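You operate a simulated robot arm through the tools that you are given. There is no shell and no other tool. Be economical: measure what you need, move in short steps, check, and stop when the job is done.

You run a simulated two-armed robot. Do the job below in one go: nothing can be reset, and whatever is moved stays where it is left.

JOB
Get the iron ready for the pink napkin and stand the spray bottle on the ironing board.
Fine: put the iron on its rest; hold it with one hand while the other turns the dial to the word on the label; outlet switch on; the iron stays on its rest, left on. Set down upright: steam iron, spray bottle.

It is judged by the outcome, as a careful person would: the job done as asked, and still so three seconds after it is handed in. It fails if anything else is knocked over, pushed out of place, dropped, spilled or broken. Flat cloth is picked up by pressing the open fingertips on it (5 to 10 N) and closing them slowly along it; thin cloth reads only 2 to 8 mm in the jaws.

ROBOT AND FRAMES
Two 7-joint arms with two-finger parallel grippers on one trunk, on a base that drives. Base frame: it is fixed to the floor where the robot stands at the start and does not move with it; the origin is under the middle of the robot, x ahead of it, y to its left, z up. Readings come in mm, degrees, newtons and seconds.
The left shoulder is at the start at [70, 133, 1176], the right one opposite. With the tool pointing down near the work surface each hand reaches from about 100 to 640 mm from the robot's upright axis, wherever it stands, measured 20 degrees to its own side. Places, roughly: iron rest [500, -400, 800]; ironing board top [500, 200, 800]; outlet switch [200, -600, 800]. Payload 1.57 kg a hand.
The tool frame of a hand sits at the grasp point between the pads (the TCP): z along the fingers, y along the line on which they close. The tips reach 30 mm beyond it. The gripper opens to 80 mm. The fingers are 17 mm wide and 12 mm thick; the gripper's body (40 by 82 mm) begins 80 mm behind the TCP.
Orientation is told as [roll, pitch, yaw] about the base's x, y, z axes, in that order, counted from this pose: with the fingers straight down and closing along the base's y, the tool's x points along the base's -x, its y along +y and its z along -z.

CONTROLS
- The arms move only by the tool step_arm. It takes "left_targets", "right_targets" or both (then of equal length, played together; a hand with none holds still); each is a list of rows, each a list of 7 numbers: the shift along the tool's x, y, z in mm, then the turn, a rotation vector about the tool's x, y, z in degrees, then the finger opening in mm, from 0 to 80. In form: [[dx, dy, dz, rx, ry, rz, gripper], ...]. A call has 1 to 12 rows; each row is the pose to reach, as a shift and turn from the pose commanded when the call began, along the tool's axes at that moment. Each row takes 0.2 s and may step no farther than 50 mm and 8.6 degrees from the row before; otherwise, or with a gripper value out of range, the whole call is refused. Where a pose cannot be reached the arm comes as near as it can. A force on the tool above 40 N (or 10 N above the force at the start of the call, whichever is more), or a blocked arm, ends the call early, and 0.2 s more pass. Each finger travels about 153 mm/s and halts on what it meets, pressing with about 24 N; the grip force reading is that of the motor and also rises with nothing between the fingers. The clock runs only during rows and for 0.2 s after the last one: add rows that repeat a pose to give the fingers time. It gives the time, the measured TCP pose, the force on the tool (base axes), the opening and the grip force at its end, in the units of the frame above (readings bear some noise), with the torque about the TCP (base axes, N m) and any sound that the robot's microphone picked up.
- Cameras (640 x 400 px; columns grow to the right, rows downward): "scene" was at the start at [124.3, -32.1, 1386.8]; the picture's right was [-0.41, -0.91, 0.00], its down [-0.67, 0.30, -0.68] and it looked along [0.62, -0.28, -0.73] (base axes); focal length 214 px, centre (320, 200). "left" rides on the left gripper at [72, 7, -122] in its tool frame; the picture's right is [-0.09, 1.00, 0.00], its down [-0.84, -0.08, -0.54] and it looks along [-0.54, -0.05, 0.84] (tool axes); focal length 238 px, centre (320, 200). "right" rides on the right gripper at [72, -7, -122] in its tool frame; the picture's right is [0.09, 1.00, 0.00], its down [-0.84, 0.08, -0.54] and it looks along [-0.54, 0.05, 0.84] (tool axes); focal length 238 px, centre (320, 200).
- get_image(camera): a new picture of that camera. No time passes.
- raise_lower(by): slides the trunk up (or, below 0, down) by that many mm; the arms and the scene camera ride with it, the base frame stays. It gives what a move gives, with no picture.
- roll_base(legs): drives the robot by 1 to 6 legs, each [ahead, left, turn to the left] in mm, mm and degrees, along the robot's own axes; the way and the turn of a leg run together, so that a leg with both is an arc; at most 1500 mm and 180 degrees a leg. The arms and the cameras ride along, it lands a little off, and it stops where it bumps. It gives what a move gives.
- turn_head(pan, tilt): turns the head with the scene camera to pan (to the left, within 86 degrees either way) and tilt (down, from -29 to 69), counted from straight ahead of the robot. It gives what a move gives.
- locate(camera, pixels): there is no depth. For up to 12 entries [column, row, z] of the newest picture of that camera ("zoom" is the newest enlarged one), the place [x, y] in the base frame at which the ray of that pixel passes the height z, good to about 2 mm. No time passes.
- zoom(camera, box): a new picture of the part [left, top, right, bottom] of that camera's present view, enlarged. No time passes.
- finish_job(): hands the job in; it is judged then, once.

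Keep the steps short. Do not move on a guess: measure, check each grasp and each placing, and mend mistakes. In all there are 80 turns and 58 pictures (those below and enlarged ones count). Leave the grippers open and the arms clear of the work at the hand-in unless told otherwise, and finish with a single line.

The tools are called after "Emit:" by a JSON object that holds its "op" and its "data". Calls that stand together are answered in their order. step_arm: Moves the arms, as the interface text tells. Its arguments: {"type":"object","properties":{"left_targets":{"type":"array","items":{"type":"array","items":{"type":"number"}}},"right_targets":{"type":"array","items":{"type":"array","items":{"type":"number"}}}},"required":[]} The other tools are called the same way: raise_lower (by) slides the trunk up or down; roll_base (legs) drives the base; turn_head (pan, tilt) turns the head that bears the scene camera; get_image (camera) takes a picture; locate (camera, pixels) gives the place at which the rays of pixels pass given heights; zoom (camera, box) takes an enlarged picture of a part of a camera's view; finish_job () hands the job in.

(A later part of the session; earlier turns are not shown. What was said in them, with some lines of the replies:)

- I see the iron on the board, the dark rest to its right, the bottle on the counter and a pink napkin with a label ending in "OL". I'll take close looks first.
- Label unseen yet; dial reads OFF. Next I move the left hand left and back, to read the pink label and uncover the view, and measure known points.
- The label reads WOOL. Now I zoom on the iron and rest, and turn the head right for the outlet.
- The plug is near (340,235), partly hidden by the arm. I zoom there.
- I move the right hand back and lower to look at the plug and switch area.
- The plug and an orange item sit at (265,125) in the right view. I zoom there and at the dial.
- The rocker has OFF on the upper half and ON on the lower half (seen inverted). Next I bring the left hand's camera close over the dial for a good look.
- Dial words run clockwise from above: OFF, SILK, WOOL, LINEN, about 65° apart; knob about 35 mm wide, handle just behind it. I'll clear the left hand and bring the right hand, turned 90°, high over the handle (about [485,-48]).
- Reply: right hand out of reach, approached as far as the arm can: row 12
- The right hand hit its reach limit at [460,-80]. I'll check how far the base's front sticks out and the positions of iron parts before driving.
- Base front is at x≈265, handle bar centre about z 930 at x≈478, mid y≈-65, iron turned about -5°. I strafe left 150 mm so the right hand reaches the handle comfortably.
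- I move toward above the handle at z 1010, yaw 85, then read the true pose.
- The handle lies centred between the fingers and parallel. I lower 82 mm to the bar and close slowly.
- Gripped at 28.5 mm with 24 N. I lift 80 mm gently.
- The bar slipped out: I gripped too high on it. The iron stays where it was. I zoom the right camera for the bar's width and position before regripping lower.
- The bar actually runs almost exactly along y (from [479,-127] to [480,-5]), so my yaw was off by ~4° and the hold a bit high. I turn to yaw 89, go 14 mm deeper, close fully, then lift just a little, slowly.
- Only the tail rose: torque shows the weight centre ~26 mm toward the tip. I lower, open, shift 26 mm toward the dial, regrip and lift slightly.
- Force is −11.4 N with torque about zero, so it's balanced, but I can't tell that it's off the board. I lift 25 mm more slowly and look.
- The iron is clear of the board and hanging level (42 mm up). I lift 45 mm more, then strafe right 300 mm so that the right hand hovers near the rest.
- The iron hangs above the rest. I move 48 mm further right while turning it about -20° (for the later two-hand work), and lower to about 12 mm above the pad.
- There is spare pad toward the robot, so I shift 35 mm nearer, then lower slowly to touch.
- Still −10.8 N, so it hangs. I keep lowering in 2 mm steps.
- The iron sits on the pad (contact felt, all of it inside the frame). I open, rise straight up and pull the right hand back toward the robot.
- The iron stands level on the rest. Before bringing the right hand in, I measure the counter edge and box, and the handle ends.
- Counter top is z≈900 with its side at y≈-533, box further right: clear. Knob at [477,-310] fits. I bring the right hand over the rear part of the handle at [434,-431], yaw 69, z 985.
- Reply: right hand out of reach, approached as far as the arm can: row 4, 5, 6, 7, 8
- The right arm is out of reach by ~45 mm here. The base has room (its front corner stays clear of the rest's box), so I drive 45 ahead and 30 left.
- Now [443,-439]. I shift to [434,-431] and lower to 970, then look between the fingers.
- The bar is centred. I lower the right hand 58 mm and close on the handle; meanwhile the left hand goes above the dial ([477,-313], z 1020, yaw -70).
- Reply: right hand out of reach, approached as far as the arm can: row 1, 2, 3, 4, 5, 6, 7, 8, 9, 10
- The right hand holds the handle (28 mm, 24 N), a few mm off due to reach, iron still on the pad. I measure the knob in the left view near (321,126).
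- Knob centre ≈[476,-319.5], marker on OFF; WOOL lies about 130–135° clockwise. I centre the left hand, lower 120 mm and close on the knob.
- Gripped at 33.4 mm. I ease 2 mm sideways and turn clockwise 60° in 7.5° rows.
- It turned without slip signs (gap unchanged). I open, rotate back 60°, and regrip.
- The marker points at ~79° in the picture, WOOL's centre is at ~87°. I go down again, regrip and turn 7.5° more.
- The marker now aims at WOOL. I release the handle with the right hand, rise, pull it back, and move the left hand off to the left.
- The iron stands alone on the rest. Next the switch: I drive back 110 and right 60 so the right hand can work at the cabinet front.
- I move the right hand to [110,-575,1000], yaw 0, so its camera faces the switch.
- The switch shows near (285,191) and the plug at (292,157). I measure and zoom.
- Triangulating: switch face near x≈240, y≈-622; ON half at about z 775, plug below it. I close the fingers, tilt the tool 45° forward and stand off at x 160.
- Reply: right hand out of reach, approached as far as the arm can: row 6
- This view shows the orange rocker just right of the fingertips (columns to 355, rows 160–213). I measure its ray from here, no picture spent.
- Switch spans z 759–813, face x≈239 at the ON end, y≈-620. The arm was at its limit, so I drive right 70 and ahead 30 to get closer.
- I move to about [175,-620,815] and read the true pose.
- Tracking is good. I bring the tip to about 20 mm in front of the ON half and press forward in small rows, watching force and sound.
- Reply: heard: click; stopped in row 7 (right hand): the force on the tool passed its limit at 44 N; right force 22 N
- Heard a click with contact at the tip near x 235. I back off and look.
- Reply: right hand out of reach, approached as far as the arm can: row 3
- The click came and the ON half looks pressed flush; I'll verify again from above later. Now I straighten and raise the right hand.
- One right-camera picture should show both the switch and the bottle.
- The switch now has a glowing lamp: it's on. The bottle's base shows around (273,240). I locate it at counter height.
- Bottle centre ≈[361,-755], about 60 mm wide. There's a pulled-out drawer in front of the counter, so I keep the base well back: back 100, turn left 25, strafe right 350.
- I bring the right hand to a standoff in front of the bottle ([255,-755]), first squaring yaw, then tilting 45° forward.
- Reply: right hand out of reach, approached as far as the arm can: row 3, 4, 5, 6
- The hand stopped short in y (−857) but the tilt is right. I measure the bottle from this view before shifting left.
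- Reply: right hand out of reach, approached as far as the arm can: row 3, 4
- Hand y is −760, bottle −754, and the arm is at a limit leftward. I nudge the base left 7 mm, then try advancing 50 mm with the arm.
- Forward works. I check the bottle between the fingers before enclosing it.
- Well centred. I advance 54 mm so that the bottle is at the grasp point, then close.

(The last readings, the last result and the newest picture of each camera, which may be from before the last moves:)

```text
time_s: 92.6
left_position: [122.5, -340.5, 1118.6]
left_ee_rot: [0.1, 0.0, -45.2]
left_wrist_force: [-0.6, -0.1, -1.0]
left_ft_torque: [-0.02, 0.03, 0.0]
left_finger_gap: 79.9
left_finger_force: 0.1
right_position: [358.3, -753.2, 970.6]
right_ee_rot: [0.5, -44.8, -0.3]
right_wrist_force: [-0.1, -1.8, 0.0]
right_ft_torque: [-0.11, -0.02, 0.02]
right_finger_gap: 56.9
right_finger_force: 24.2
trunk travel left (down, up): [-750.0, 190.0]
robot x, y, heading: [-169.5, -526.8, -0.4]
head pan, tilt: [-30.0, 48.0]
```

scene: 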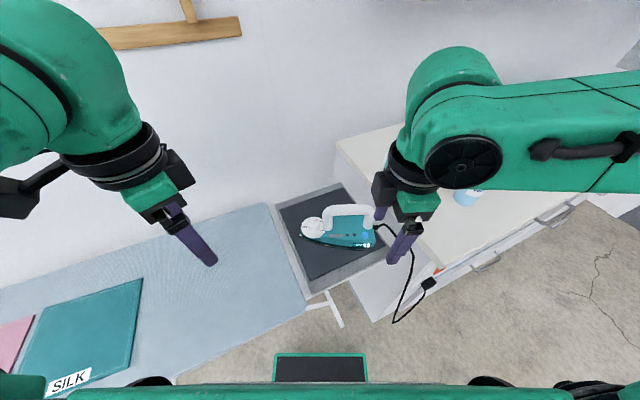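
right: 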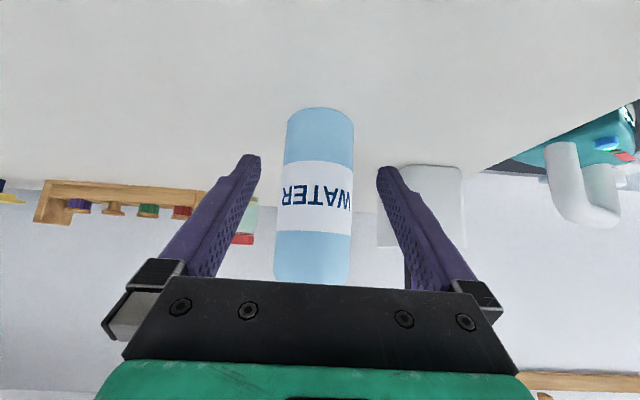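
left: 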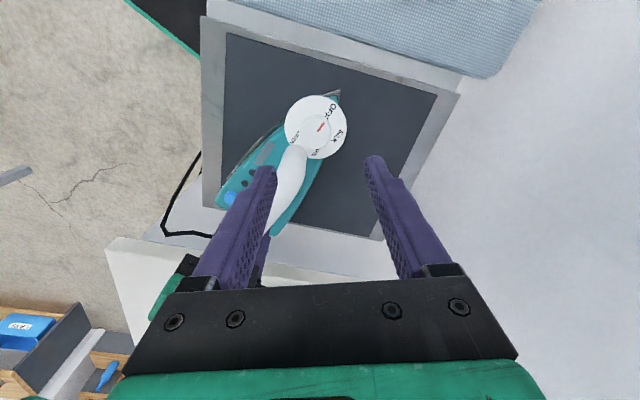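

Gripped at 57 mm. I lift slowly 30 mm, check the load.

Emit:
{"op": "step_arm", "data": {"right_targets": [[-2, 0, -2, 0, 0, 0, 40], [-5, 0, -5, 0, 0, 0, 40], [-10, 0, -10, 0, 0, 0, 40], [-15, 0, -15, 0, 0, 0, 40], [-21, 0, -21, 0, 0, 0, 40], [-21, 0, -21, 0, 0, 0, 40]]}}

```text
time_s: 94.0
left_position: [123.1, -341.1, 1120.3]
left_ee_rot: [-0.1, 0.2, -45.2]
left_wrist_force: [-0.8, -0.5, -0.6]
left_ft_torque: [-0.01, 0.02, -0.01]
left_finger_gap: 80.1
left_finger_force: 0.0
right_position: [357.9, -752.6, 1002.0]
right_ee_rot: [0.5, -44.7, -0.3]
right_wrist_force: [1.0, -0.7, -1.4]
right_ft_torque: [0.02, -0.01, 0.02]
right_finger_gap: 56.9
right_finger_force: 24.1
trunk travel left (down, up): [-750.0, 190.0]
robot x, y, heading: [-168.2, -523.4, -0.2]
head pan, tilt: [-30.0, 48.0]
```

Bottle held firmly (gap unchanged, light). I lift 60 mm more and retract 118 mm, then strafe left to the board.

Emit:
{"op": "step_arm", "data": {"right_targets": [[-14, 0, -14, 0, 0, 0, 40], [-28, 0, -28, 0, 0, 0, 40], [-42, 0, -42, 0, 0, 0, 40], [-25, 0, -60, 0, 0, 0, 40], [-4, 0, -81, 0, 0, 0, 40], [17, 0, -102, 0, 0, 0, 40], [30, 0, -115, 0, 0, 0, 40], [41, 0, -125, 0, 0, 0, 40], [41, 0, -125, 0, 0, 0, 40]]}}

Emit:
{"op": "roll_base", "data": {"legs": [[0, 365, 0], [0, 365, 0]]}}

```text
time_s: 96.0
left_position: [123.5, -341.4, 1119.9]
left_ee_rot: [0.0, 0.0, -45.1]
left_wrist_force: [-0.5, 0.1, 0.3]
left_ft_torque: [-0.04, 0.02, 0.01]
left_finger_gap: 79.9
left_finger_force: 0.1
right_position: [282.0, -780.6, 1040.0]
right_ee_rot: [0.6, -44.8, -0.4]
right_wrist_force: [-0.5, 0.8, -1.8]
right_ft_torque: [-0.02, -0.02, 0.03]
right_finger_gap: 57.1
right_finger_force: 24.4
right hand out of reach, approached as far as the arm can: row 5, 6, 7, 8, 9
trunk travel left (down, up): [-750.0, 190.0]
robot x, y, heading: [-164.0, -524.8, -0.3]
head pan, tilt: [-30.0, 48.0]
```

```text
time_s: 100.3
left_position: [125.6, 389.3, 1119.0]
left_ee_rot: [0.1, 0.1, -45.3]
left_wrist_force: [0.0, -0.1, 0.2]
left_ft_torque: [0.03, 0.0, -0.02]
left_finger_gap: 79.9
left_finger_force: 0.1
right_position: [283.5, -50.0, 1040.2]
right_ee_rot: [0.7, -44.7, -0.4]
right_wrist_force: [0.0, -0.3, -2.9]
right_ft_torque: [-0.02, 0.01, -0.01]
right_finger_gap: 56.9
right_finger_force: 23.9
trunk travel left (down, up): [-750.0, 190.0]
robot x, y, heading: [-168.7, 206.9, -0.3]
head pan, tilt: [-30.0, 48.0]
```

Bottle hovers at [283,-50], bottom about z 969. I drive ahead 150 mm so it's above the free part of the board.

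Emit:
{"op": "roll_base", "data": {"legs": [[150, 0, 0]]}}

Emit:
{"op": "step_arm", "data": {"right_targets": [[0, 0, 0, 0, 0, 0, 40]]}}

Emit:
{"op": "get_image", "data": {"camera": "scene"}}

```text
time_s: 101.6
left_position: [271.5, 391.0, 1120.5]
left_ee_rot: [0.1, -0.2, -45.3]
left_wrist_force: [-0.3, -1.2, 0.1]
left_ft_torque: [-0.01, -0.01, 0.02]
left_finger_gap: 79.8
left_finger_force: 0.0
right_position: [430.6, -47.8, 1040.7]
right_ee_rot: [0.6, -45.0, -0.5]
right_wrist_force: [0.0, -0.6, -2.4]
right_ft_torque: [0.03, -0.03, -0.01]
right_finger_gap: 57.2
right_finger_force: 23.8
trunk travel left (down, up): [-750.0, 190.0]
robot x, y, heading: [-16.4, 206.0, -0.4]
head pan, tilt: [-30.0, 48.0]
```

```text
time_s: 102.0
left_position: [274.8, 390.5, 1119.8]
left_ee_rot: [0.1, -0.1, -45.4]
left_wrist_force: [0.2, -0.1, -0.3]
left_ft_torque: [0.01, 0.04, -0.01]
left_finger_gap: 80.0
left_finger_force: 0.1
right_position: [430.9, -49.4, 1040.0]
right_ee_rot: [0.6, -44.7, -0.4]
right_wrist_force: [-1.1, -0.2, -1.8]
right_ft_torque: [-0.01, 0.02, 0.0]
right_finger_gap: 57.0
right_finger_force: 24.2
trunk travel left (down, up): [-750.0, 190.0]
robot x, y, heading: [-19.2, 209.1, -0.2]
head pan, tilt: [-30.0, 48.0]
```

```text
3 pictures are left
```

scene: 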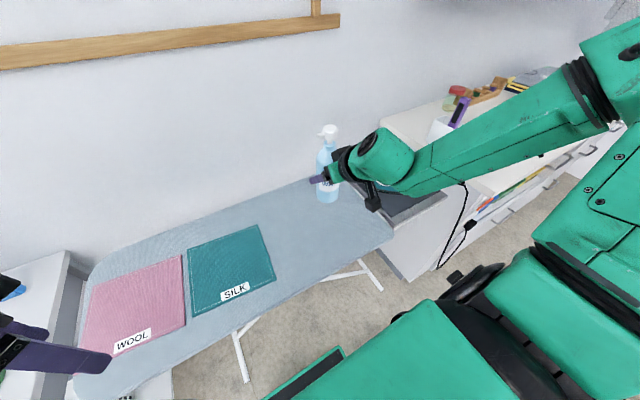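

The bottle hangs upright above the free board. I lower 150 mm.

Emit:
{"op": "step_arm", "data": {"right_targets": [[21, 0, 21, 0, 0, 0, 40], [42, 0, 42, 0, 0, 0, 40], [63, 0, 63, 0, 0, 0, 40], [84, 0, 84, 0, 0, 0, 40], [99, 0, 99, 0, 0, 0, 40], [106, 0, 106, 0, 0, 0, 40], [106, 0, 106, 0, 0, 0, 40]]}}

```text
time_s: 103.6
left_position: [272.3, 391.5, 1120.4]
left_ee_rot: [0.2, 0.1, -45.2]
left_wrist_force: [-0.8, -0.5, -0.5]
left_ft_torque: [0.0, -0.01, 0.01]
left_finger_gap: 80.1
left_finger_force: 0.0
right_position: [431.4, -48.0, 892.9]
right_ee_rot: [0.4, -45.2, -0.2]
right_wrist_force: [3.4, -3.3, 15.3]
right_ft_torque: [-0.3, 0.11, 0.1]
right_finger_gap: 57.0
right_finger_force: 24.2
trunk travel left (down, up): [-750.0, 190.0]
robot x, y, heading: [-20.7, 206.5, -0.1]
head pan, tilt: [-30.0, 48.0]
```

Contact at TCP z 893 with +15 N. I check in a zoomed view whether the base is on the board.

Emit:
{"op": "zoom", "data": {"camera": "scene", "box": [270, 110, 430, 260]}}

```text
2.67 times, centred on (350, 185) of scene
```

zoom: 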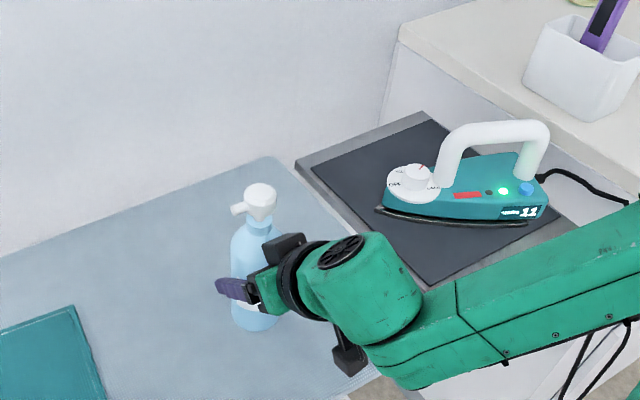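

The bottle is on the board, and the iron's lamps are lit. I confirm the base point by measuring (258,331) at z 800.

Emit:
{"op": "locate", "data": {"camera": "zoom", "pixels": [[257, 331, 800], [257, 331, 820]]}}

Emit:
{"op": "step_arm", "data": {"right_targets": [[-1.4, 0, -1.4, 0, 0, 0, 40], [-1.4, 0, -1.4, 0, 0, 0, 54], [-1.4, 0, -1.4, 0, 0, 0, 62], [-1.4, 0, -1.4, 0, 0, 0, 72], [-1.4, 0, -1.4, 0, 0, 0, 80], [-1.4, 0, -1.4, 0, 0, 0, 80]]}}

```text
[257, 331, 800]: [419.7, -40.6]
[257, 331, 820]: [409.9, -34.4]
```

```text
time_s: 105.0
left_position: [273.7, 390.4, 1120.0]
left_ee_rot: [0.2, -0.1, -45.2]
left_wrist_force: [-0.1, -0.2, -0.4]
left_ft_torque: [-0.02, -0.03, 0.04]
left_finger_gap: 79.9
left_finger_force: 0.1
right_position: [431.6, -47.9, 891.4]
right_ee_rot: [0.6, -44.8, -0.5]
right_wrist_force: [-0.9, 0.5, 0.2]
right_ft_torque: [0.04, 0.02, -0.02]
right_finger_gap: 80.0
right_finger_force: 0.1
trunk travel left (down, up): [-750.0, 190.0]
robot x, y, heading: [-14.5, 205.2, -0.3]
head pan, tilt: [-30.0, 48.0]
```

Fingers are open with the bottle standing free. I back the whole base straight out, so the fingers slide off cleanly.

Emit:
{"op": "roll_base", "data": {"legs": [[-180, 0, 0]]}}

Emit:
{"op": "step_arm", "data": {"right_targets": [[-14, 0, -14, 0, 0, 0, 80], [-35, 0, -35, 0, 0, 0, 80], [-60, 0, -60, 0, 0, 0, 80], [-85, 0, -85, 0, 0, 0, 80], [-110, 0, -110, 0, 0, 0, 80]]}}

Emit:
{"op": "get_image", "data": {"camera": "scene"}}

```text
time_s: 106.5
left_position: [95.6, 392.2, 1120.0]
left_ee_rot: [0.0, 0.1, -45.3]
left_wrist_force: [-0.5, -0.5, 0.7]
left_ft_torque: [0.0, 0.02, 0.01]
left_finger_gap: 79.7
left_finger_force: 0.1
right_position: [253.2, -47.1, 891.0]
right_ee_rot: [0.6, -44.7, -0.5]
right_wrist_force: [0.1, 0.1, -0.5]
right_ft_torque: [-0.03, -0.01, -0.01]
right_finger_gap: 80.1
right_finger_force: 0.0
trunk travel left (down, up): [-750.0, 190.0]
robot x, y, heading: [-195.8, 204.8, -0.4]
head pan, tilt: [-30.0, 48.0]
```

```text
time_s: 107.7
left_position: [93.2, 391.5, 1118.9]
left_ee_rot: [0.1, 0.1, -45.3]
left_wrist_force: [-0.6, 0.7, 0.6]
left_ft_torque: [-0.03, -0.02, -0.01]
left_finger_gap: 79.8
left_finger_force: 0.1
right_position: [268.6, -50.2, 1005.7]
right_ee_rot: [0.6, -44.9, -0.4]
right_wrist_force: [1.1, -0.1, -0.7]
right_ft_torque: [-0.01, 0.01, -0.02]
right_finger_gap: 80.0
right_finger_force: 0.1
right hand out of reach, approached as far as the arm can: row 3, 4, 5
trunk travel left (down, up): [-750.0, 190.0]
robot x, y, heading: [-195.1, 206.7, -0.0]
head pan, tilt: [-30.0, 48.0]
```

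```text
1 pictures are left
```

scene: 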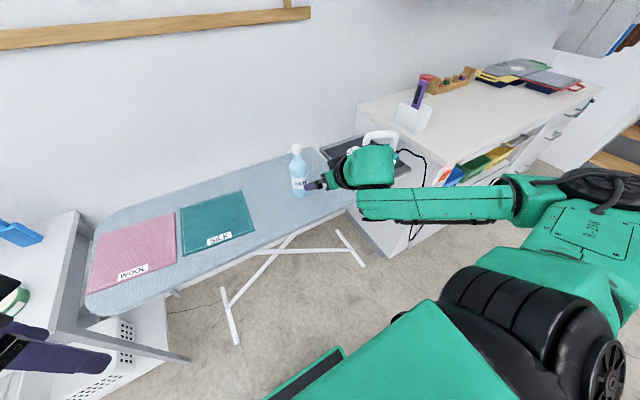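

The bottle stands upright on the board, the iron is on its rest with lamps lit, the dial is at WOOL, the outlet is on, and both grippers are open and clear. I hand in.

Emit:
{"op": "finish_job", "data": {}}

```text
The job is handed in.
```

The iron is on its rest with the dial at WOOL, the outlet switched on and its lamps lit, and the spray bottle stands upright on the ironing board.
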